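You operate a simulated robot arm through the tools that you are given. There is no shell and no other tool.

You are at the controls of a simulated robot arm. One attempt, no reset.

Task
Turn the oven off and put both cooled rolls in the wicker basket.
Fine: mode and heat dials both off; the rolls are on the wire rack.

It is judged by the outcome, as a careful person would: the job done as asked, and still so three seconds after it is handed in. It fails if anything else is knocked over, pushed out of place, dropped, spilled or broken.

Robot
A 7-joint arm with a two-finger parallel gripper, fixed in place. Base frame: the origin is at the foot of the arm, x ahead of it, y to its left, z up; the work surface is at about z = 0.92. Readings come in m, degrees, newtons and seconds.
Its first joint turns from -149.0 to 149.0 degrees. Payload 3.43 kg.
Tool frame: the origin (TCP) lies between the finger pads and is the grasp point; the fingertips stand 0.03 m ahead of it; z points along the fingers, y is the line along which they close. Largest opening 0.094 m; finger width 0.028, thickness 0.01; the body of the gripper, 0.05 by 0.096 m, starts 0.055 m behind the TCP.
Orientation is told as [roll, pitch, yaw] about the base's x, y, z axes, in that order, counted from this pose: with the fingers straight down and closing along the base's y, the tool's x points along the base's -x, its y along +y and its z along -z.

Tools
- The arm moves only by the tool servo_tool. Its argument "targets" is a list of rows, each a list of 7 numbers: the opening in per cent of the stroke, from 0 (shut) to 100 (fully open), then the shift along the tool's x, y, z in m, then the turn, a rotation vector about the tool's x, y, z in degrees. In form: [[claw, dx, dy, dz, ax, ay, az], ...]. A call has 1 to 20 rows; each row shifts and turns the commanded pose from where the row before left it, along the tool's axes as they then stand. Rows are played at 5 a second. More than 0.05 m and 8.6 degrees between two rows, or a gripper value outside its range, and nothing of the call is played. Where a pose cannot be reached the arm comes as near as it can. A force on the tool above 40 N (or 10 N above the force at the start of the call, whichever is more), or a blocked arm, ends the call early, and 0.2 s more pass. The fingers move at their own pace (about 0.045 m/s each) and stop on an object; they squeeze with about 25 N. The grip force told is the motor's: it shows also when the fingers shut on nothing. Time passes only in rows, and 0.2 s behind the last, so rows that do not move let the fingers close. The reply holds the time, the measured pose of the TCP, the force on the tool along the base axes, the opening and the grip force, in the units named above and with some noise, with the torque about the TCP (base axes, N m) and any sound that the robot's microphone picked up.
- Cameras (640 x 400 px; columns grow to the right, rows downward): "scene" is fixed at [0.22, -0.6505, 1.4811]; the picture's right is [-0.16, -0.99, 0.00], its down [-0.64, 0.11, -0.76] and it looks along [0.75, -0.12, -0.65] (base axes); focal length 328 px, centre (320, 200). "wrist" rides on the gripper at [0.076, 0.014, -0.102] in the tool frame; the picture's right is [-0.18, 0.98, 0.00], its down [-0.75, -0.14, -0.64] and it looks along [-0.63, -0.12, 0.77] (tool axes); focal length 243 px, centre (320, 200). There is no depth. A picture from a camera that has moved, and an enlarged one, comes with that camera's place and axes in the base frame and with its lens.
- grab_frame(camera): a new picture of that camera. The clock stands still meanwhile.
- inspect(camera, box): a new picture of the part [left, top, right, bottom] of that camera's present view, enlarged. The clock stands still meanwhile.
- sign_off(): hands the job in; it is judged then, once.

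Places have to be worked out from the pictures, the camera data and where the tool is seen. Open the gripper and draw the arm clear of the work before you hand the job in, unless the task says otherwise.

The tools are called after "Request:" as a command line: name --pt "numbers of a row" for each row, then --argument value for the rest, lists and objects as JSON in quotes. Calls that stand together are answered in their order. servo_tool: Moves the arm, as the interface text tells. Its arguments: {"type":"object","properties":{"targets":{"type":"array"}},"required":["targets"]} The other tools are called the same way: grab_frame (camera) takes a picture; inspect (camera, box) takes an enlarged picture of a part of a camera's view; sign_off () hands the job in.

At the start:

```text
time_s: 0.0
ee_pos: [0.8703, -0.465, 1.1753]
tool_rot: [-0.1, -0.1, 0.0]
ft_force: [-0.8, 0.2, 0.6]
moment: [-0.01, 0.01, -0.01]
grip_width: 0.0939
grasp_force: 0.0
```

scene: 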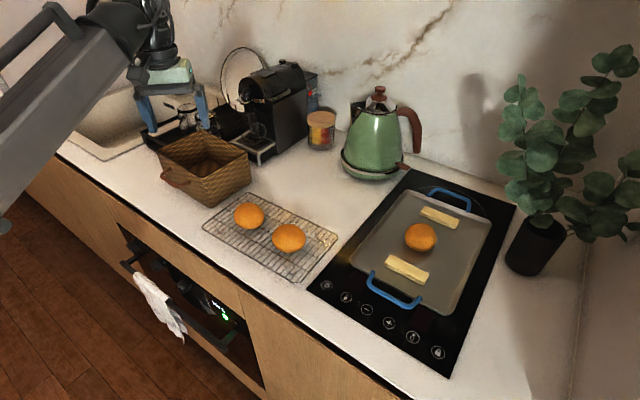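
wrist: 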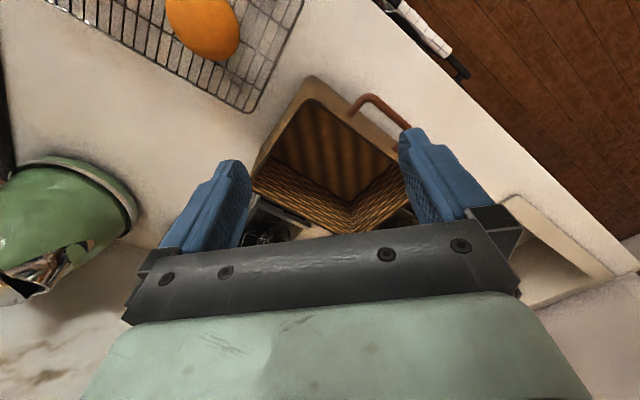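

I'll look closely at the oven front, with its green display and dials, and at the rolls before I move.

Request:
inspect --camera "scene" --box '[110, 220, 270, 360]'

Request:
inspect --camera "scene" --box '[140, 120, 360, 290]'

Request:
grab_frame --camera "wrist"

```text
2.86 times, centred on (190, 290) of scene
camera zoom: at [0.22, -0.6505, 1.4811], right [-0.16, -0.99, 0.0], down [-0.64, 0.11, -0.76], along [0.75, -0.12, -0.65], focal length 936 px, centre (691, -57)
```

zoom: 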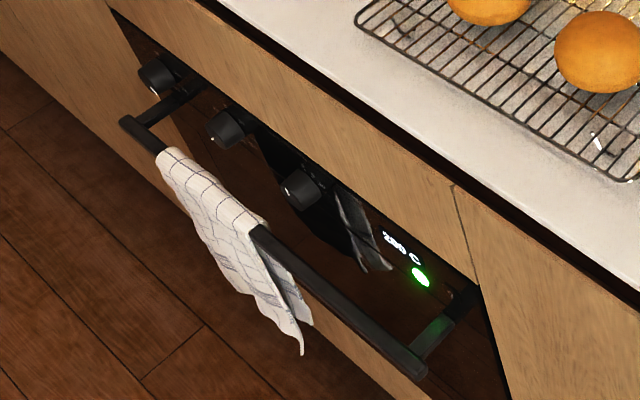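

```text
2.35 times, centred on (250, 205) of scene
camera zoom: at [0.22, -0.6505, 1.4811], right [-0.16, -0.99, 0.0], down [-0.64, 0.11, -0.76], along [0.75, -0.12, -0.65], focal length 770 px, centre (485, 188)
```

zoom: 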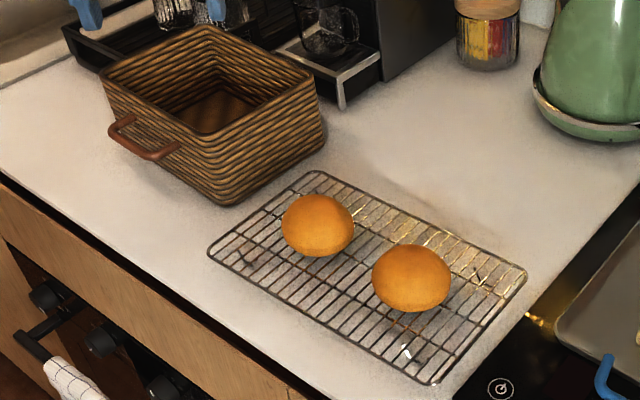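

```text
taken
camera wrist: at [0.7947, -0.4515, 1.2778], right [0.18, 0.98, 0.0], down [0.75, -0.14, 0.64], along [0.63, -0.12, -0.77], focal length 243 px, centre (320, 200)
```

wrist: 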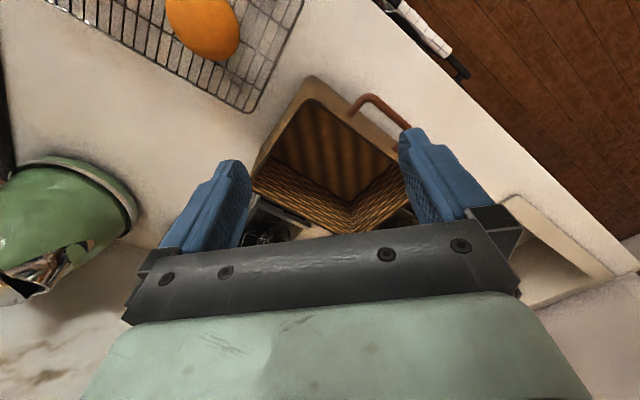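

The rolls sit on the rack near (0.79,-0.575) and (0.71,-0.66). The basket centre is near (0.98,-0.465), and the counter's front edge runs at about 43° in base axes. I'll move high above the near-basket roll and turn the gripper square to the counter, so the wrist camera can refine these.

Request:
servo_tool --pt "100 0.02 -0.0275 0.015 0 0 0" --pt "100 0.02 -0.0275 0.015 0 0 0" --pt "100 0.02 -0.0275 0.015 0 0 0" --pt "100 0.02 -0.0275 0.015 0 0 0" --pt "100 0 0 0 0 0 -8.5" --pt "100 0 0 0 0 0 -8.5" --pt "100 0 0 0 0 0 -8.5" --pt "100 0 0 0 0 0 -8.5" --pt "100 0 0 0 0 0 -8.5" --pt "100 0 0 0 0 0 0"

Request:
grab_frame --camera "wrist"

Request:
grab_frame --camera "scene"

```text
time_s: 2.2
ee_pos: [0.7911, -0.5753, 1.1156]
tool_rot: [0.0, 0.1, 42.6]
ft_force: [-0.2, 0.5, 0.3]
moment: [0.04, -0.01, 0.0]
grip_width: 0.0941
grasp_force: 0.1
```

```text
taken
camera wrist: at [0.7252, -0.6168, 1.2174], right [-0.53, 0.85, 0.0], down [0.65, 0.41, 0.64], along [0.55, 0.34, -0.77], focal length 243 px, centre (320, 200)
```

wrist: 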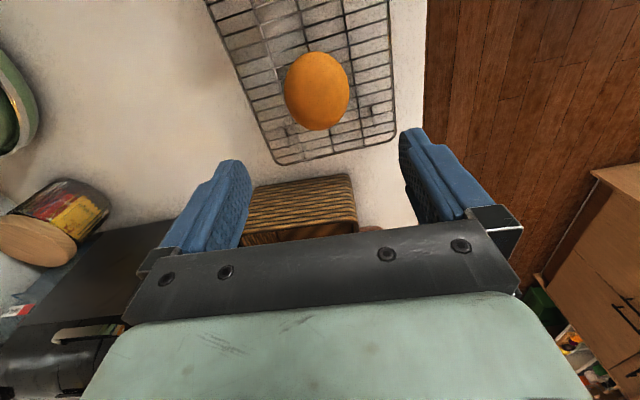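

```text
taken
```

scene: 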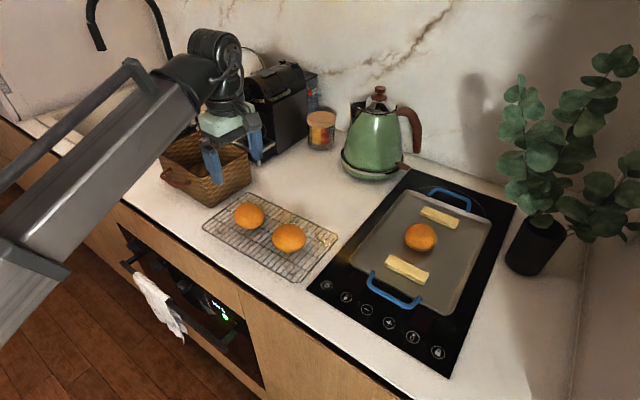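

The wrist view puts the first roll near (0.787,-0.581) with its centre at about z 0.965, and triangulating the corners puts the rack top near 0.943. I'll centre over the roll and come down partway to check alignment and reach.

Request:
servo_tool --pt "100 0.007 -0.002 0.025 0 0 0" --pt "100 0 0 0.025 0 0 0" --pt "100 0 0 0.025 0 0 0" --pt "100 0 0 0 0 0 0"

Request:
grab_frame --camera "wrist"

Request:
inspect --camera "scene" --box '[140, 100, 360, 290]'

```text
time_s: 3.2
ee_pos: [0.7879, -0.5819, 1.0425]
tool_rot: [0.0, -0.1, 42.5]
ft_force: [-0.6, -0.9, -0.2]
moment: [-0.01, 0.01, -0.02]
grip_width: 0.094
grasp_force: 0.1
```

```text
taken
camera wrist: at [0.7219, -0.6226, 1.143], right [-0.53, 0.85, 0.0], down [0.65, 0.4, 0.64], along [0.55, 0.34, -0.77], focal length 243 px, centre (320, 200)
```

wrist: 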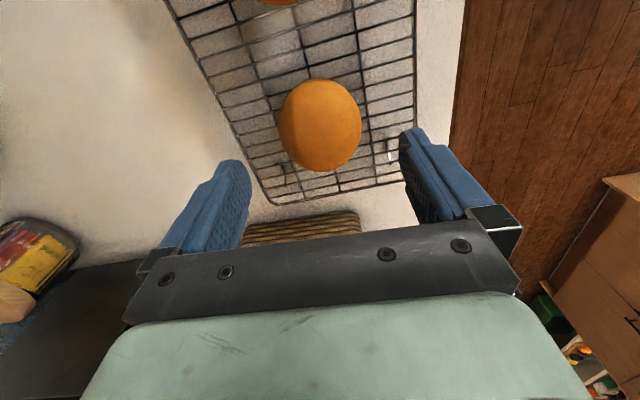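

```text
2.11 times, centred on (250, 195) of scene
camera zoom: at [0.22, -0.6505, 1.4811], right [-0.16, -0.99, 0.0], down [-0.64, 0.11, -0.76], along [0.75, -0.12, -0.65], focal length 689 px, centre (467, 210)
```

zoom: 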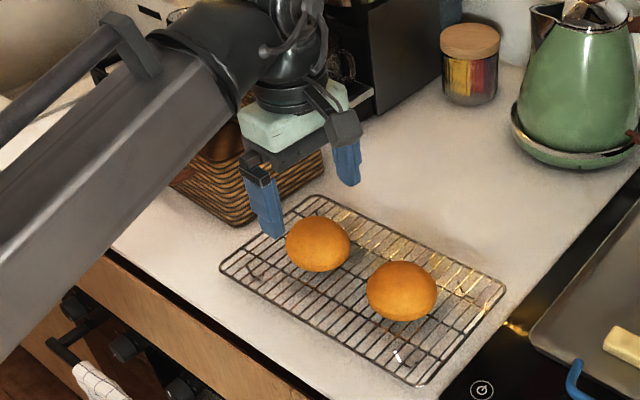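

The roll is centred between the fingers to within about 2 mm. I'll come down so the fingertips stop just above the rack wires, then close.

Request:
servo_tool --pt "100 0 0 0.02 0 0 0" --pt "100 0 0 0.02 0 0 0" --pt "100 0 0 0.015 0 0 0" --pt "100 0 0 0.01 0 0 0" --pt "100 0 0 0 0 0 0"

Request:
grab_frame --camera "wrist"

Request:
inspect --camera "scene" --box '[180, 150, 340, 290]'

```text
time_s: 4.4
ee_pos: [0.7875, -0.581, 0.9754]
tool_rot: [0.0, -0.1, 42.5]
ft_force: [0.0, -0.3, 0.7]
moment: [0.02, 0.0, -0.02]
grip_width: 0.0938
grasp_force: 0.0
```

```text
taken
camera wrist: at [0.7213, -0.6231, 1.078], right [-0.53, 0.85, 0.0], down [0.65, 0.4, 0.64], along [0.55, 0.34, -0.77], focal length 243 px, centre (320, 200)
```

wrist: 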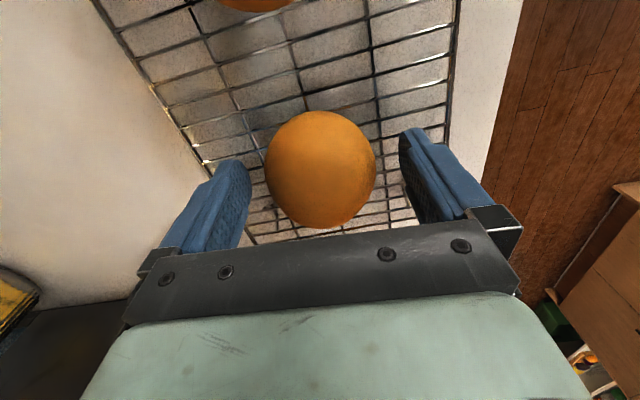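

```text
2.86 times, centred on (260, 220) of scene
camera zoom: at [0.22, -0.6505, 1.4811], right [-0.16, -0.99, 0.0], down [-0.64, 0.11, -0.76], along [0.75, -0.12, -0.65], focal length 936 px, centre (491, 143)
```

zoom: 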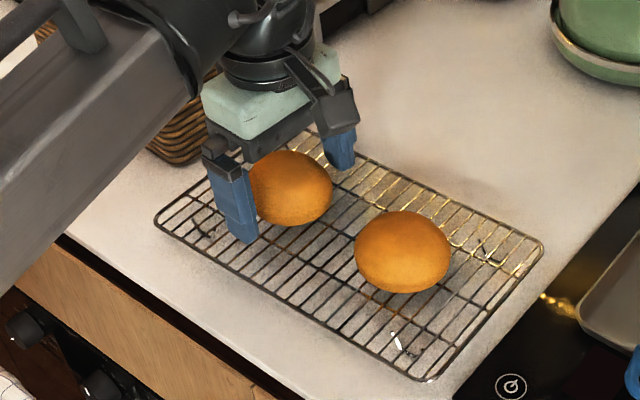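

Both fingers straddle the roll evenly and nothing is touching. I'll close, then lift a little and check that it's held.

Request:
servo_tool --pt "0 0 0 0 0 0 0" --pt "0 0 0 0 0 0 0" --pt "0 0 0 0 0 0 0" --pt "0 0 0 0 0 0 0" --pt "0 0 0 -0.01 0 0 0" --pt "0 0 0 -0.02 0 0 0" --pt "0 0 0 -0.03 0 0 0" --pt "0 0 0 0 0 0 0"

Request:
grab_frame --camera "wrist"

Request:
inspect --camera "scene" --box '[140, 100, 360, 290]'

```text
time_s: 6.2
ee_pos: [0.7867, -0.5823, 1.0378]
tool_rot: [0.0, -0.1, 42.5]
ft_force: [-0.5, -0.4, -0.4]
moment: [0.01, 0.0, -0.01]
grip_width: 0.0621
grasp_force: 24.9
```

```text
taken
camera wrist: at [0.721, -0.6233, 1.1383], right [-0.53, 0.85, 0.0], down [0.65, 0.4, 0.64], along [0.55, 0.34, -0.77], focal length 243 px, centre (320, 200)
```

wrist: 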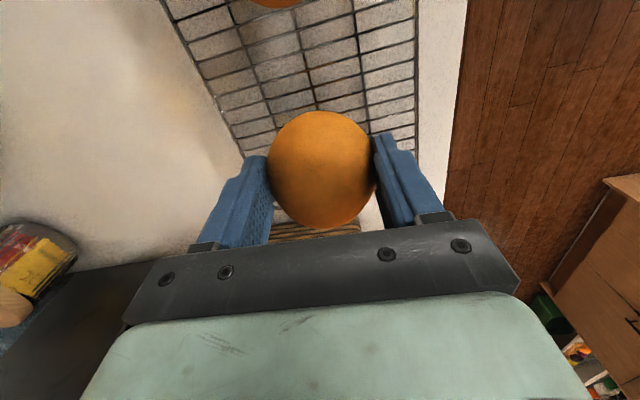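

```text
2.11 times, centred on (250, 195) of scene
camera zoom: at [0.22, -0.6505, 1.4811], right [-0.16, -0.99, 0.0], down [-0.64, 0.11, -0.76], along [0.75, -0.12, -0.65], focal length 689 px, centre (467, 210)
```

zoom: 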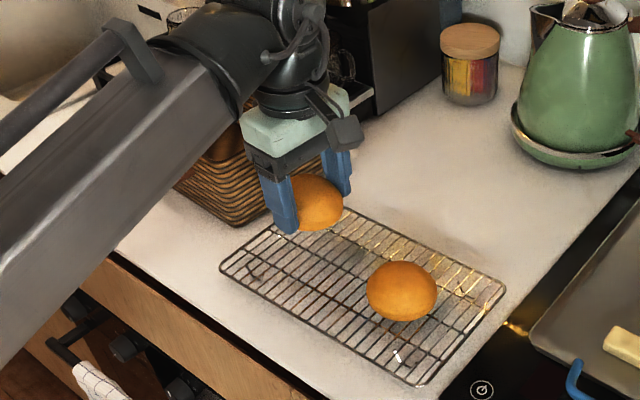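

The roll is held (width 0.062 m, grip 25 N). Triangulation gives a basket rim at z≈1.00 and a centre about 1.10 m from the base, so I'll need to tilt the tool outward there. I'll lift, move to the front side of the basket and turn the gripper to face the wall.

Request:
servo_tool --pt "0 0 0 -0.04 0 0 0" --pt "0 0 0 -0.04 0 0 0" --pt "0 0 0 -0.035 0 0 0" --pt "0 -0.04 0.01 0 0 0 0" --pt "0 -0.04 0.01 0 0 0 0" --pt "0 -0.04 0.01 0 0 0 0" --pt "0 -0.04 0.01 0 0 0 0" --pt "0 -0.04 0.01 0 0 0 0" --pt "0 -0.04 0.01 0 0 0 0" --pt "0 0 0 0 0 0 0"

Request:
servo_tool --pt "0 0 0 0 0 0 8.2" --pt "0 0 0 0 0 0 8.2" --pt "0 0 0 0 0 0 8.2" --pt "0 0 0 0 0 0 8.2" --pt "0 0 0 0 0 0 8.2" --pt "0 0 0 0 0 0 8.2" --pt "0 0 0 0 0 0 8.2" --pt "0 0 0 0 0 0 8.2" --pt "0 0 0 0 0 0 8.2" --pt "0 0 0 0 0 0 8.2" --pt "0 0 0 0 0 0 8" --pt "0 0 0 0 0 0 0"

Request:
grab_frame --camera "wrist"

Request:
grab_frame --camera "scene"

```text
time_s: 8.4
ee_pos: [0.9234, -0.3745, 1.1503]
tool_rot: [0.0, -0.1, 42.6]
ft_force: [1.3, 0.4, -1.1]
moment: [-0.01, -0.01, -0.02]
grip_width: 0.062
grasp_force: 25.3
```

```text
time_s: 11.0
ee_pos: [0.9244, -0.374, 1.1525]
tool_rot: [0.0, -0.1, -47.5]
ft_force: [1.4, -0.6, -0.8]
moment: [0.0, -0.02, 0.02]
grip_width: 0.0618
grasp_force: 25.9
```

```text
taken
camera wrist: at [0.8824, -0.3093, 1.2528], right [0.85, 0.53, 0.0], down [0.4, -0.65, 0.64], along [0.34, -0.55, -0.77], focal length 243 px, centre (320, 200)
```

wrist: 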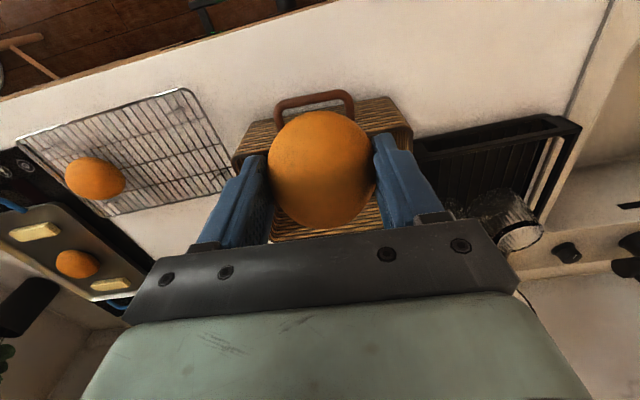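

```text
taken
```

scene: 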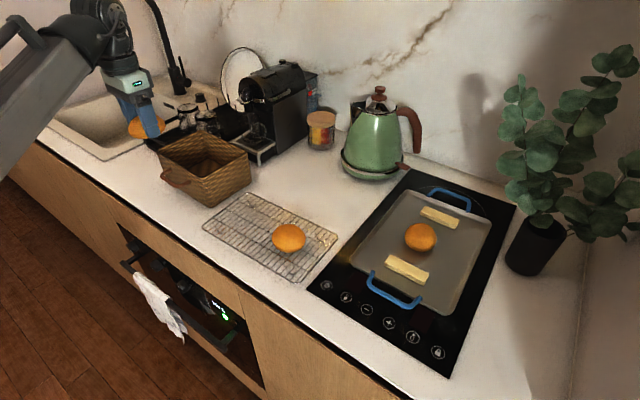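

The basket is now squarely ahead of the gripper. I'll zoom in on it in both views to pin down its rim and floor.

Request:
inspect --camera "wrist" --box '[200, 70, 460, 260]'

Request:
inspect --camera "scene" --box '[110, 80, 270, 220]'

```text
2.11 times, centred on (330, 165) of wrist
camera zoom: at [0.8824, -0.3093, 1.2528], right [0.85, 0.53, 0.0], down [0.4, -0.65, 0.64], along [0.34, -0.55, -0.77], focal length 511 px, centre (299, 274)
```

zoom: 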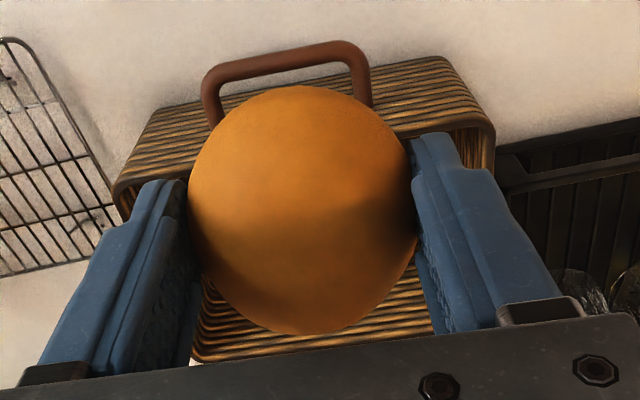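

```text
2.86 times, centred on (190, 150) of scene
camera zoom: at [0.22, -0.6505, 1.4811], right [-0.16, -0.99, 0.0], down [-0.64, 0.11, -0.76], along [0.75, -0.12, -0.65], focal length 936 px, centre (691, 343)
```

zoom: 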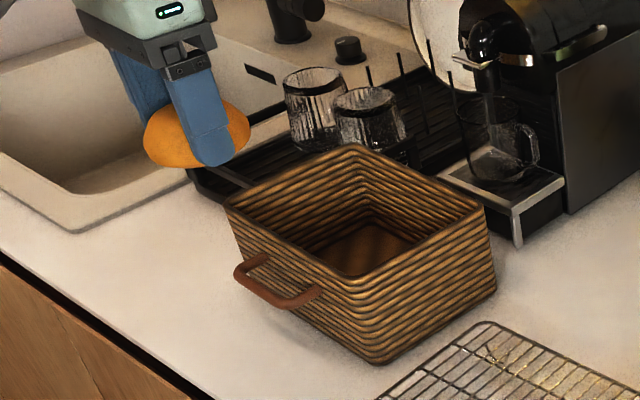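

I put the basket rim at z≈1.015, spanning w 0.945–1.08 (depth from the base toward the wall) and u 0.32–0.52 (along the counter). I'll tilt the tool about 30° outward for reach and hover the roll over the left half of the basket.

Request:
servo_tool --pt "0 0 0 0 0 -7.5 0" --pt "0 0 0 0 0 -7.5 0" --pt "0 0 0 0 0 -7.5 0" --pt "0 0 0 0 0 -7.5 0" --pt "0 -0.0149 0.00575 0.02665 0 0 0" --pt "0 -0.0149 0.00575 0.02665 0 0 0" --pt "0 -0.0149 0.00575 0.02665 0 0 0" --pt "0 -0.0149 0.00575 0.02665 0 0 0" --pt "0 0 0 0 0 0 0"

Request:
grab_frame --camera "wrist"

Request:
inspect --camera "scene" --box '[110, 60, 310, 220]'

```text
time_s: 13.0
ee_pos: [1.0116, -0.4366, 1.0893]
tool_rot: [0.1, -29.9, -47.6]
ft_force: [-0.8, 0.6, -0.7]
moment: [0.0, 0.01, 0.01]
grip_width: 0.0619
grasp_force: 25.4
```

```text
taken
camera wrist: at [0.9424, -0.3413, 1.1386], right [0.83, 0.55, 0.09], down [0.12, -0.34, 0.93], along [0.54, -0.77, -0.35], focal length 243 px, centre (320, 200)
```

wrist: 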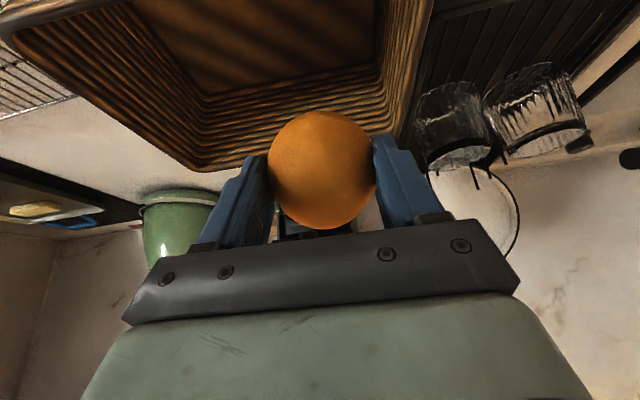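

```text
2.50 times, centred on (210, 140) of scene
camera zoom: at [0.22, -0.6505, 1.4811], right [-0.16, -0.99, 0.0], down [-0.64, 0.11, -0.76], along [0.75, -0.12, -0.65], focal length 819 px, centre (595, 350)
```

zoom: 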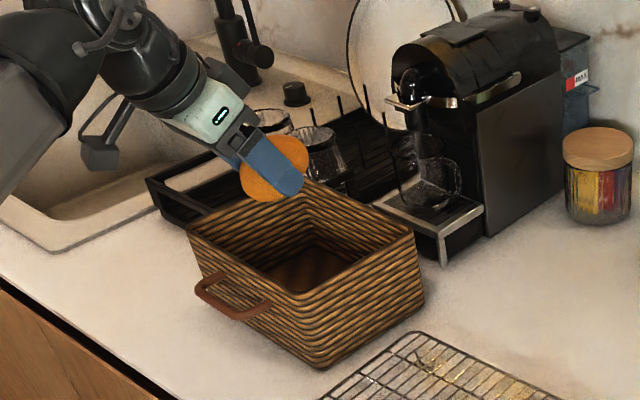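

The pose was reached and the predicted back rim corner matches the picture within millimetres. I'll now lower the roll straight down into the left half of the basket, stopping with the fingertips a few centimetres above its floor.

Request:
servo_tool --pt "0 0.0106 0 0.0219 0 0 0" --pt "0 0.0106 0 0.0219 0 0 0" --pt "0 0.0106 0 0.0219 0 0 0" --pt "0 0.0106 0 0.0219 0 0 0" --pt "0 0 0 0 0 0 0"

Request:
grab_frame --camera "wrist"

Request:
inspect --camera "scene" --box '[110, 80, 270, 220]'

```text
time_s: 14.2
ee_pos: [1.016, -0.4419, 0.9912]
tool_rot: [0.0, -29.9, -47.4]
ft_force: [-0.8, 0.7, 0.1]
moment: [0.03, -0.03, -0.01]
grip_width: 0.0618
grasp_force: 24.8
```

```text
taken
camera wrist: at [0.9475, -0.3463, 1.0411], right [0.83, 0.55, 0.09], down [0.12, -0.34, 0.93], along [0.54, -0.77, -0.35], focal length 243 px, centre (320, 200)
```

wrist: 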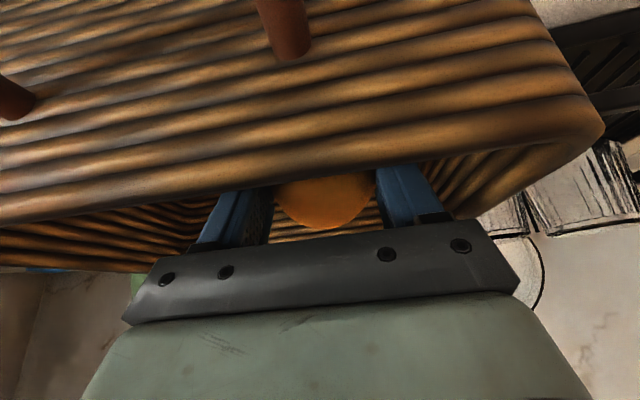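

```text
2.86 times, centred on (190, 150) of scene
camera zoom: at [0.22, -0.6505, 1.4811], right [-0.16, -0.99, 0.0], down [-0.64, 0.11, -0.76], along [0.75, -0.12, -0.65], focal length 936 px, centre (691, 343)
```

zoom: 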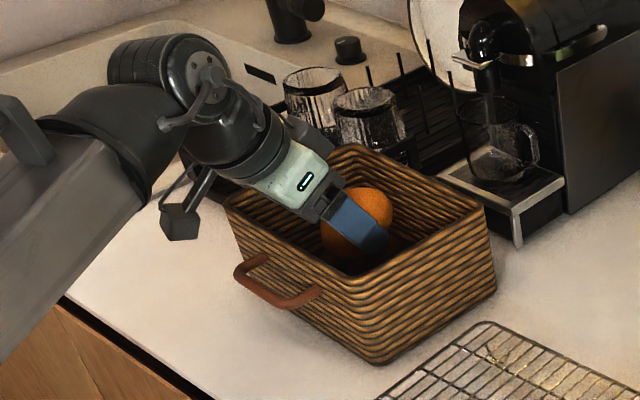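

The roll hangs inside the basket with no contact force. I'll open only slightly so the fingers don't press the basket wall, then look.

Request:
servo_tool --pt "76 0 0 0 0 0 0" --pt "76 0 0 0 0 0 0" --pt "76 0 0 0 0 0 0" --pt "76 0 0 0 0 0 0"

Request:
inspect --camera "scene" --box '[110, 80, 270, 220]'

Request:
grab_frame --camera "wrist"

```text
time_s: 15.2
ee_pos: [1.0167, -0.4422, 0.9914]
tool_rot: [-0.1, -30.0, -47.4]
ft_force: [0.4, 0.2, -0.5]
moment: [-0.04, 0.02, -0.01]
grip_width: 0.0717
grasp_force: 0.1
```

```text
2.86 times, centred on (190, 150) of scene
camera zoom: at [0.22, -0.6505, 1.4811], right [-0.16, -0.99, 0.0], down [-0.64, 0.11, -0.76], along [0.75, -0.12, -0.65], focal length 936 px, centre (691, 343)
```

zoom: 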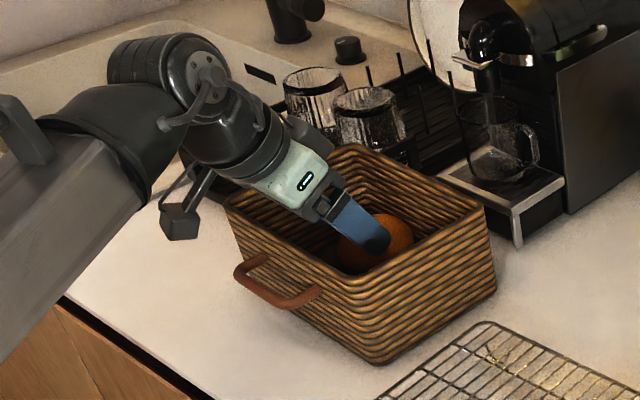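

```text
taken
camera wrist: at [0.9475, -0.3463, 1.0414], right [0.83, 0.55, 0.09], down [0.12, -0.34, 0.93], along [0.54, -0.77, -0.35], focal length 243 px, centre (320, 200)
```

wrist: 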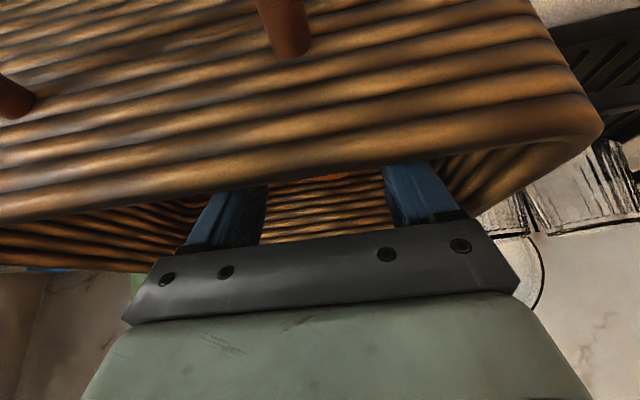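

The roll has dropped onto the basket floor and the fingers are empty. I'll lift straight up, keeping the same opening until clear of the rim.

Request:
servo_tool --pt "76 -0.02 0 -0.0347 0 0 0" --pt "76 -0.02 0 -0.0347 0 0 0" --pt "76 -0.02 0 -0.0347 0 0 0" --pt "76 -0.02 0 -0.0347 0 0 0" --pt "76 0 0 0 0 0 0"

Request:
grab_frame --camera "wrist"

Request:
inspect --camera "scene" --box '[110, 80, 340, 290]'

```text
time_s: 16.4
ee_pos: [1.0161, -0.4408, 1.152]
tool_rot: [0.0, -29.9, -47.5]
ft_force: [0.3, 0.1, 0.1]
moment: [0.01, 0.01, -0.01]
grip_width: 0.0711
grasp_force: 0.0
```

```text
taken
camera wrist: at [0.9472, -0.3459, 1.2015], right [0.83, 0.55, 0.09], down [0.12, -0.34, 0.93], along [0.54, -0.77, -0.35], focal length 243 px, centre (320, 200)
```

wrist: 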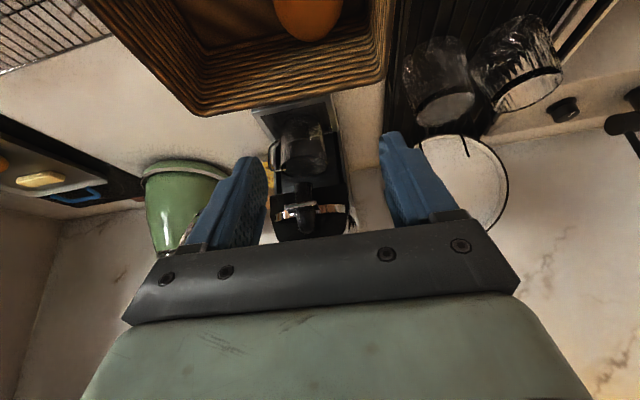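

```text
1.90 times, centred on (225, 185) of scene
camera zoom: at [0.22, -0.6505, 1.4811], right [-0.16, -0.99, 0.0], down [-0.64, 0.11, -0.76], along [0.75, -0.12, -0.65], focal length 624 px, centre (501, 229)
```

zoom: 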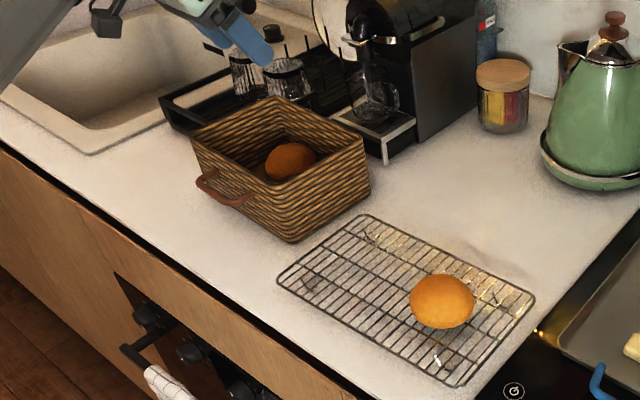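

The first roll sits in the left half of the basket, at u≈0.45 near the back wall, and the basket hasn't moved. I'll retract, straighten the tool and move over the second roll near (0.703,-0.664) with the gripper open.

Request:
servo_tool --pt "76 0.0152 -0.0375 -0.0088 0 0 0" --pt "76 0.0152 -0.0375 -0.0088 0 0 0" --pt "100 0.0152 -0.0375 -0.0088 0 0 0" --pt "100 0.0152 -0.0375 -0.0088 0 0 0" --pt "100 0 0 0 0 7.5 0" --pt "100 0 0 0 0 7.5 0" --pt "100 0 0 0 0 7.5 0" --pt "100 0 0 0 0 7.5 0" --pt "100 -0.0041 -0.0383 0.005 0 0 0" --pt "100 -0.0041 -0.0383 0.005 0 0 0" --pt "100 -0.0041 -0.0383 0.005 0 0 0" --pt "100 -0.0041 -0.0383 0.005 0 0 0" --pt "100 -0.0041 -0.0383 0.005 0 0 0" --pt "100 -0.0041 -0.0383 0.005 0 0 0" --pt "100 0 0 0 0 0 0"

Request:
grab_frame --camera "wrist"

Request:
grab_frame --camera "scene"

```text
time_s: 19.6
ee_pos: [0.705, -0.6654, 1.1233]
tool_rot: [0.1, 0.1, -47.5]
ft_force: [0.0, 0.3, 0.7]
moment: [-0.03, 0.01, -0.03]
grip_width: 0.0941
grasp_force: 0.0
```

```text
taken
camera wrist: at [0.6644, -0.6005, 1.2245], right [0.85, 0.53, 0.0], down [0.4, -0.65, 0.64], along [0.34, -0.55, -0.77], focal length 243 px, centre (320, 200)
```

wrist: 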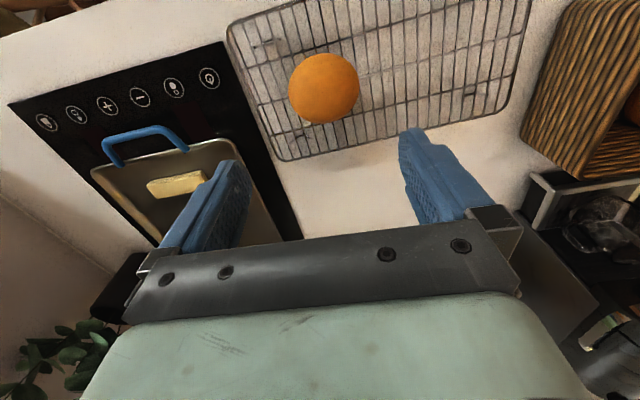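

```text
taken
```

scene: 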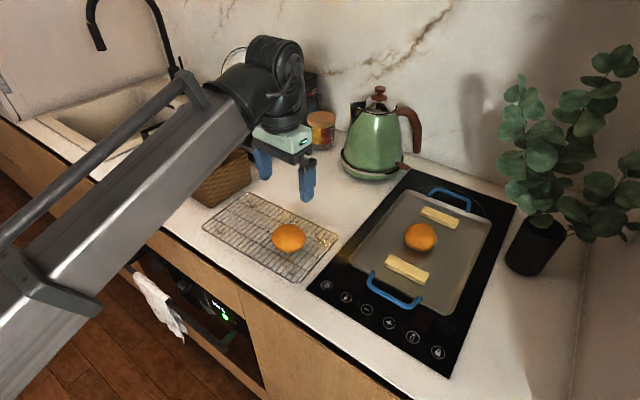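

The wrist view puts the second roll about 5 mm toward the front and 4 mm toward the basket from the tool. I'll correct for that and come down partway.

Request:
servo_tool --pt "100 0.005 0.004 0.027 0 0 0" --pt "100 0 0 0.027 0 0 0" --pt "100 0 0 0.027 0 0 0" --pt "100 0 0 0 0 0 0"

Request:
grab_frame --camera "wrist"

```text
time_s: 20.6
ee_pos: [0.7056, -0.6589, 1.041]
tool_rot: [0.0, 0.1, -47.4]
ft_force: [0.6, -0.1, 0.0]
moment: [0.03, -0.03, 0.01]
grip_width: 0.0942
grasp_force: 0.1
```

```text
taken
camera wrist: at [0.6645, -0.5939, 1.1429], right [0.85, 0.53, 0.0], down [0.4, -0.65, 0.64], along [0.34, -0.55, -0.77], focal length 243 px, centre (320, 200)
```

wrist: 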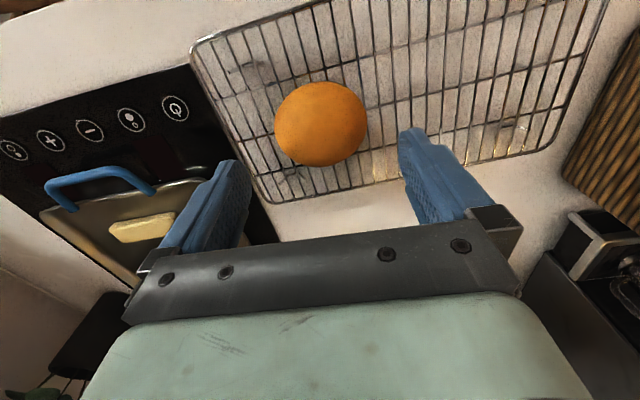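

The roll is centred side to side, with a 3 mm correction needed toward the front. I'll come down to grasp height with the tips just above the rack, then close and lift.

Request:
servo_tool --pt "100 0.003 0 0.02 0 0 0" --pt "100 0 0 0.02 0 0 0" --pt "100 0 0 0.015 0 0 0" --pt "100 0 0 0.01 0 0 0" --pt "100 0 0 0 0 0 0"

Request:
grab_frame --camera "wrist"

Request:
inspect --camera "scene" --box '[200, 150, 360, 290]'

```text
time_s: 21.8
ee_pos: [0.7031, -0.6561, 0.9754]
tool_rot: [0.0, 0.0, -47.6]
ft_force: [0.4, -0.9, 0.3]
moment: [0.0, 0.0, 0.01]
grip_width: 0.0939
grasp_force: 0.1
```

```text
taken
camera wrist: at [0.6621, -0.5906, 1.077], right [0.85, 0.53, 0.0], down [0.4, -0.65, 0.64], along [0.34, -0.55, -0.77], focal length 243 px, centre (320, 200)
```

wrist: 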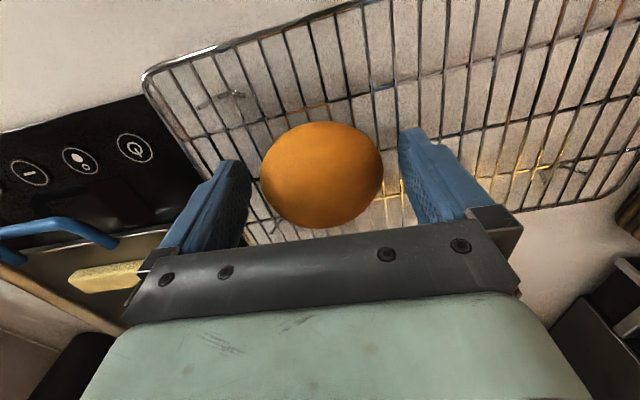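

```text
2.86 times, centred on (280, 220) of scene
camera zoom: at [0.22, -0.6505, 1.4811], right [-0.16, -0.99, 0.0], down [-0.64, 0.11, -0.76], along [0.75, -0.12, -0.65], focal length 936 px, centre (434, 143)
```

zoom: 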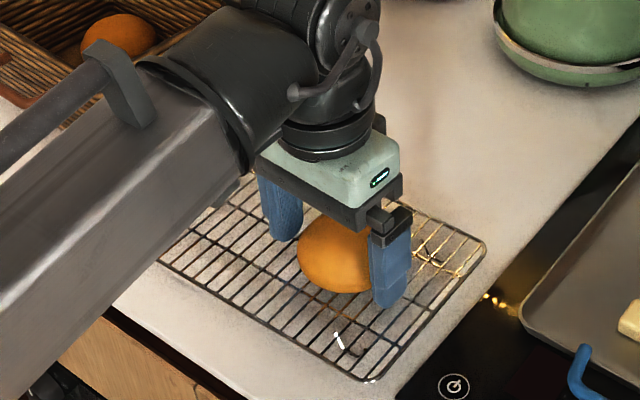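

The roll is centred between the fingers and nothing is touching. I'll close and lift.

Request:
servo_tool --pt "0 0 0 0 0 0 0" --pt "0 0 0 0 0 0 0" --pt "0 0 0 0 0 0 0" --pt "0 0 0 0 0 0 0" --pt "0 0 0 -0.01 0 0 0" --pt "0 0 0 -0.02 0 0 0" --pt "0 0 0 -0.03 0 0 0" --pt "0 0 0 0 0 0 0"

Request:
grab_frame --camera "wrist"

Request:
grab_frame --camera "scene"

```text
time_s: 23.6
ee_pos: [0.7033, -0.6549, 1.0361]
tool_rot: [0.0, 0.0, -47.6]
ft_force: [-0.3, 0.7, -0.4]
moment: [-0.01, 0.03, 0.0]
grip_width: 0.0646
grasp_force: 25.2
```

```text
taken
camera wrist: at [0.6623, -0.5911, 1.1375], right [0.85, 0.53, 0.0], down [0.4, -0.65, 0.64], along [0.34, -0.55, -0.77], focal length 243 px, centre (320, 200)
```

wrist: 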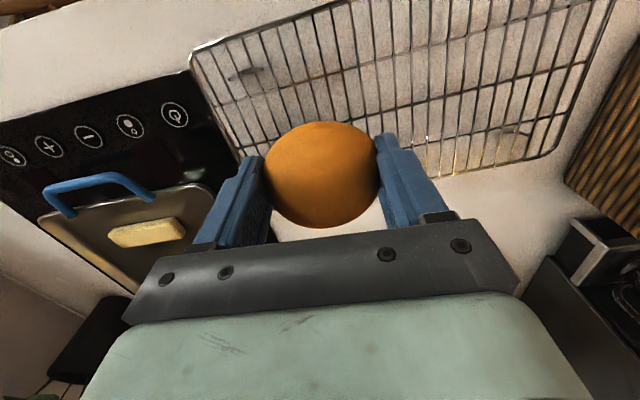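

```text
taken
```

scene: 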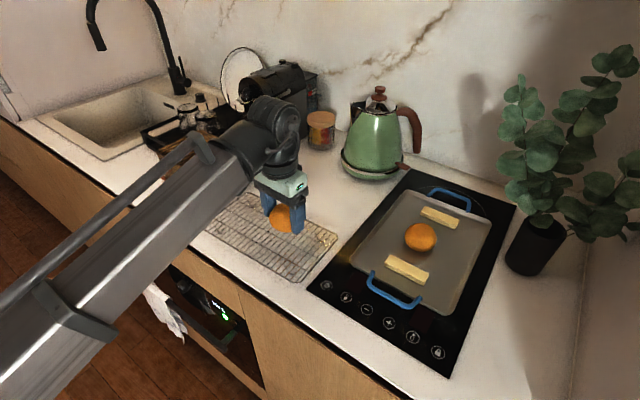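

The second roll is held (width 0.065 m). I'll lift it, carry it toward the basket, tilt outward again and hover over the right half.

Request:
servo_tool --pt "0 0 0 -0.0385 0 0 0" --pt "0 0 0 -0.0385 0 0 0" --pt "0 0 0 -0.0385 0 0 0" --pt "0 0.005 0.0433 0 0 0 0" --pt "0 0.005 0.0433 0 0 0 0" --pt "0 0.005 0.0433 0 0 0 0" --pt "0 0.005 0.0433 0 0 0 0" --pt "0 0.005 0.0433 0 0 0 0" --pt "0 0.005 0.0433 0 0 0 0" --pt "0 0 0 0 0 -7.5 0" --pt "0 0 0 0 0 -7.5 0" --pt "0 0 0 0 0 -7.5 0" --pt "0 0 0 0 0 -7.5 0" --pt "0 -0.0119 0.014 0.03 0 0 0" --pt "0 -0.0119 0.014 0.03 0 0 0" --pt "0 -0.0119 0.014 0.03 0 0 0" --pt "0 0 0 0 0 0 0"

Request:
grab_frame --camera "wrist"

Request:
inspect --camera "scene" --box '[110, 60, 310, 220]'

```text
time_s: 27.2
ee_pos: [0.9576, -0.4854, 1.0912]
tool_rot: [-0.1, -30.0, -47.5]
ft_force: [0.9, 1.0, -1.2]
moment: [0.0, -0.04, -0.02]
grip_width: 0.0646
grasp_force: 24.9
```

```text
taken
camera wrist: at [0.888, -0.3904, 1.1408], right [0.83, 0.55, 0.09], down [0.12, -0.34, 0.93], along [0.54, -0.77, -0.35], focal length 243 px, centre (320, 200)
```

wrist: 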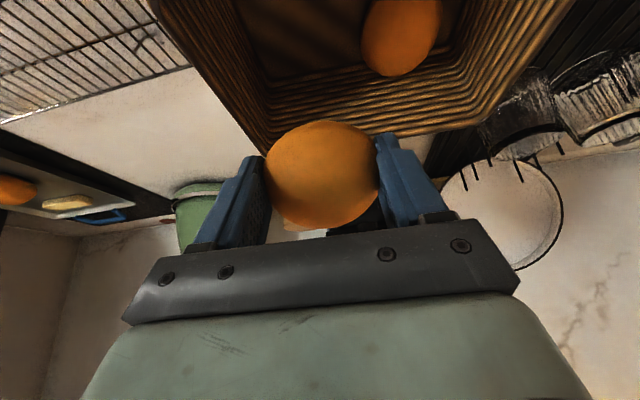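

```text
2.50 times, centred on (210, 140) of scene
camera zoom: at [0.22, -0.6505, 1.4811], right [-0.16, -0.99, 0.0], down [-0.64, 0.11, -0.76], along [0.75, -0.12, -0.65], focal length 819 px, centre (595, 350)
```

zoom: 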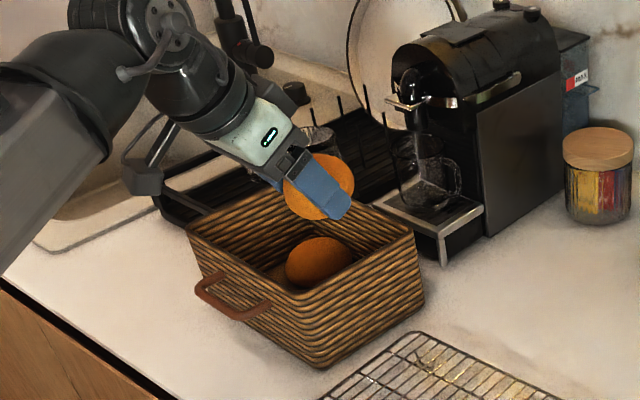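

The roll is over the right half, about 6–9 mm clear of the basket's right wall, and the first roll lies clear to the left. I'll nudge 3 mm to the left and lower it in.

Request:
servo_tool --pt "0 0.0114 0.003 0.0197 0 0 0" --pt "0 0.0114 0 0.0197 0 0 0" --pt "0 0.0114 0 0.0197 0 0 0" --pt "0 0.0114 0 0.0197 0 0 0" --pt "0 0 0 0 0 0 0"

Request:
grab_frame --camera "wrist"

Request:
inspect --camera "scene" --box '[110, 80, 270, 220]'

```text
time_s: 28.4
ee_pos: [0.9582, -0.4845, 0.9994]
tool_rot: [0.0, -30.0, -47.6]
ft_force: [0.1, 0.4, -1.3]
moment: [-0.04, 0.01, 0.04]
grip_width: 0.0644
grasp_force: 25.1
```

```text
taken
camera wrist: at [0.89, -0.3886, 1.0502], right [0.83, 0.55, 0.09], down [0.12, -0.34, 0.93], along [0.54, -0.77, -0.35], focal length 243 px, centre (320, 200)
```

wrist: 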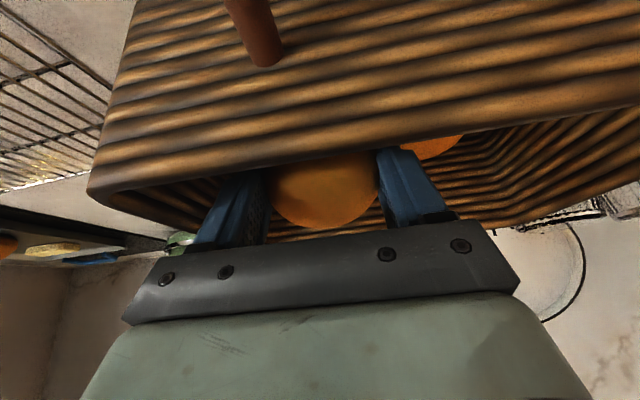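

```text
2.86 times, centred on (190, 150) of scene
camera zoom: at [0.22, -0.6505, 1.4811], right [-0.16, -0.99, 0.0], down [-0.64, 0.11, -0.76], along [0.75, -0.12, -0.65], focal length 936 px, centre (691, 343)
```

zoom: 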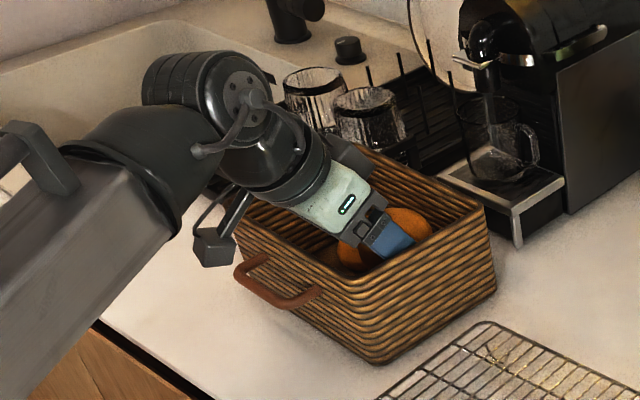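

There's no contact. I'll shift 4 mm left to give the right finger room, then open just enough to release.

Request:
servo_tool --pt "0 0 0.004 0 0 0 0" --pt "0 0 0 0 0 0 0" --pt "77 0 0 0 0 0 0" --pt "77 0 0 0 0 0 0" --pt "77 0 0 0 0 0 0" --pt "77 0 0 0 0 0 0"

Request:
grab_frame --camera "wrist"

Request:
inspect --camera "scene" --box '[110, 80, 270, 220]'

```text
time_s: 29.8
ee_pos: [0.9623, -0.4802, 1.0015]
tool_rot: [0.0, -30.0, -47.5]
ft_force: [0.3, -0.1, -0.5]
moment: [-0.01, 0.01, 0.01]
grip_width: 0.0726
grasp_force: 0.0
```

```text
taken
camera wrist: at [0.893, -0.386, 1.0506], right [0.83, 0.55, 0.09], down [0.12, -0.34, 0.93], along [0.54, -0.77, -0.35], focal length 243 px, centre (320, 200)
```

wrist: 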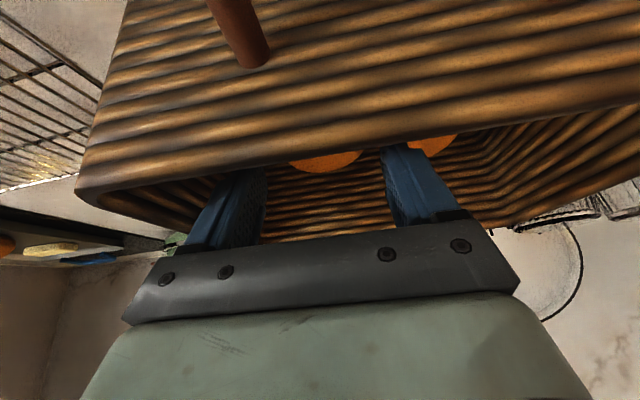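

```text
2.86 times, centred on (190, 150) of scene
camera zoom: at [0.22, -0.6505, 1.4811], right [-0.16, -0.99, 0.0], down [-0.64, 0.11, -0.76], along [0.75, -0.12, -0.65], focal length 936 px, centre (691, 343)
```

zoom: 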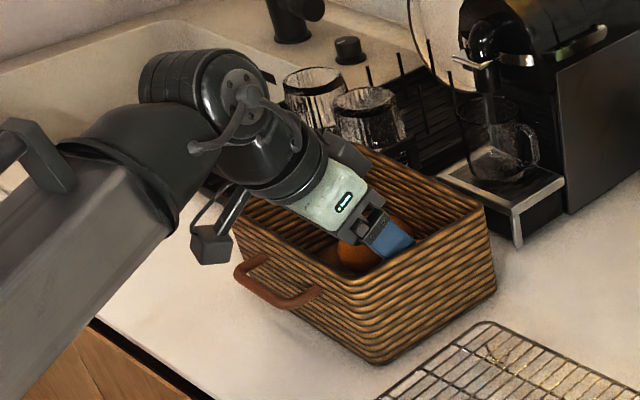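

The second roll has left the fingers and dropped down. I'll lift straight up out of the basket and check.

Request:
servo_tool --pt "77 -0.01 0 -0.0174 0 0 0" --pt "77 -0.02 0 -0.0347 0 0 0" --pt "77 -0.02 0 -0.0347 0 0 0" --pt "77 -0.02 0 -0.0347 0 0 0" --pt "77 -0.01 0 -0.0174 0 0 0" --pt "77 0 0 0 0 0 0"

Request:
grab_frame --camera "wrist"

Request:
inspect --camera "scene" --box '[110, 80, 340, 290]'

```text
time_s: 31.2
ee_pos: [0.9612, -0.4804, 1.1602]
tool_rot: [0.0, -30.0, -47.5]
ft_force: [0.6, -0.3, 0.2]
moment: [0.01, -0.02, -0.01]
grip_width: 0.0723
grasp_force: 0.1
```

```text
taken
camera wrist: at [0.8924, -0.3844, 1.2109], right [0.83, 0.55, 0.09], down [0.12, -0.34, 0.93], along [0.54, -0.77, -0.35], focal length 243 px, centre (320, 200)
```

wrist: 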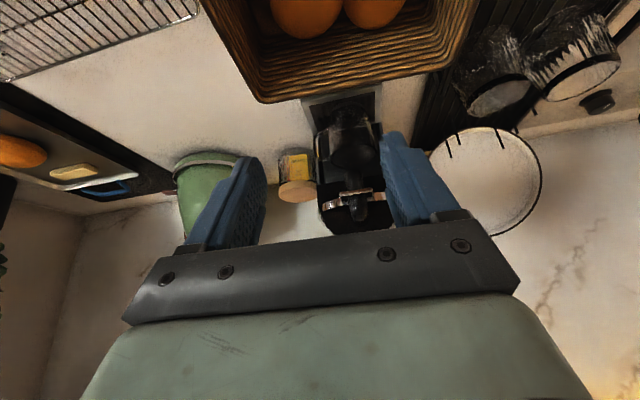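

```text
1.90 times, centred on (225, 185) of scene
camera zoom: at [0.22, -0.6505, 1.4811], right [-0.16, -0.99, 0.0], down [-0.64, 0.11, -0.76], along [0.75, -0.12, -0.65], focal length 624 px, centre (501, 229)
```

zoom: 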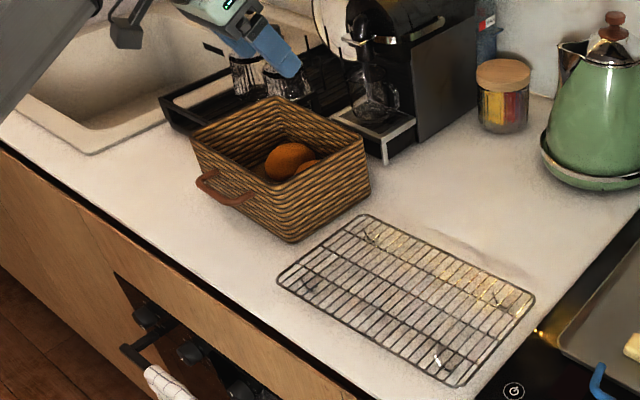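

Both rolls are now in the basket, and the basket and rack look unmoved. Next I'll retract in front of the counter and use the wrist camera to study the oven dials.

Request:
servo_tool --pt "77 0.0346 0 -0.02 0 0 0" --pt "77 0.0346 0 -0.02 0 0 0" --pt "77 0.0346 0 -0.02 0 0 0" --pt "77 0 0 0 0 7.5 0" --pt "77 0 0 0 0 7.5 0" --pt "77 0 0 0 0 7.5 0" --pt "77 0 0 0 0 7.5 0" --pt "77 0.04 0 0 0 0 0" --pt "77 0.04 0 0 0 0 0" --pt "77 0.04 0 0 0 0 0" --pt "77 0.04 0 0 0 0 0" --pt "77 0.04 0 0 0 0 0" --pt "77 0.04 0 0 0 0 0" --pt "77 0 0 0.03 0 0 0" --pt "77 0 0 0.03 0 0 0" --pt "77 0 0 0.03 0 0 0" --pt "77 0 0 0 0 0 0"

Request:
grab_frame --camera "wrist"

Request:
grab_frame --camera "scene"

```text
time_s: 34.8
ee_pos: [0.7253, -0.2181, 1.0545]
tool_rot: [0.0, -0.1, -47.4]
ft_force: [-0.4, 0.3, 0.2]
moment: [0.01, -0.04, -0.01]
grip_width: 0.0727
grasp_force: 0.0
out of reach, approached as far as the arm can: row 12, 13
```

```text
taken
camera wrist: at [0.6845, -0.1526, 1.1565], right [0.85, 0.53, 0.0], down [0.4, -0.65, 0.64], along [0.34, -0.55, -0.77], focal length 243 px, centre (320, 200)
```

wrist: 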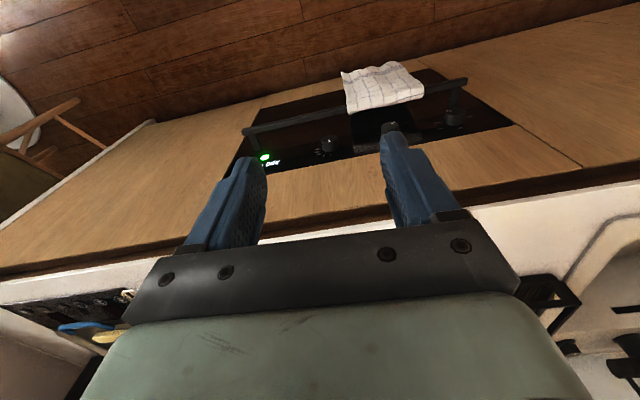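

```text
taken
```

scene: 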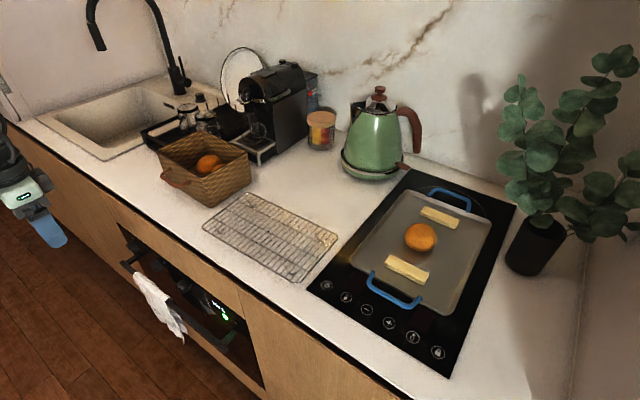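

The oven panel is now visible past the fingers. I'll zoom in on the dials.

Request:
inspect --camera "wrist" --box '[230, 50, 530, 210]'

Request:
inspect --camera "scene" --box '[110, 220, 250, 350]'

```text
2.13 times, centred on (380, 130) of wrist
camera zoom: at [0.6845, -0.1526, 1.1565], right [0.85, 0.53, 0.0], down [0.4, -0.65, 0.64], along [0.34, -0.55, -0.77], focal length 518 px, centre (192, 349)
```

zoom: 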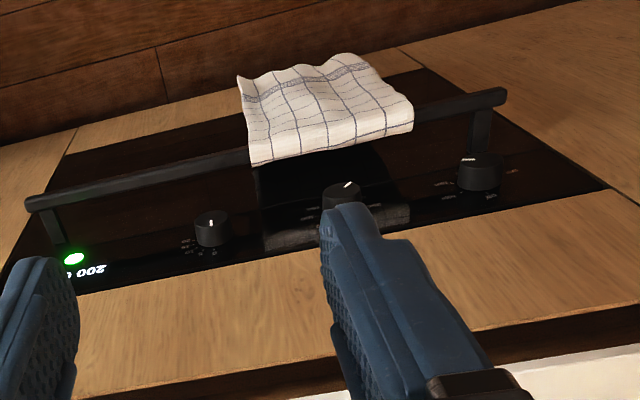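

```text
3.08 times, centred on (180, 285) of scene
camera zoom: at [0.22, -0.6505, 1.4811], right [-0.16, -0.99, 0.0], down [-0.64, 0.11, -0.76], along [0.75, -0.12, -0.65], focal length 1008 px, centre (751, -62)
```

zoom: 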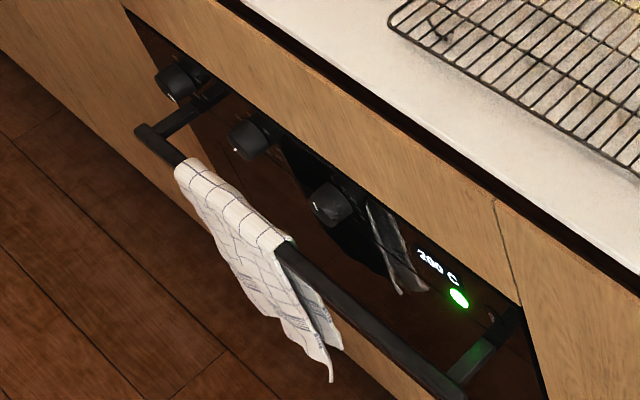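

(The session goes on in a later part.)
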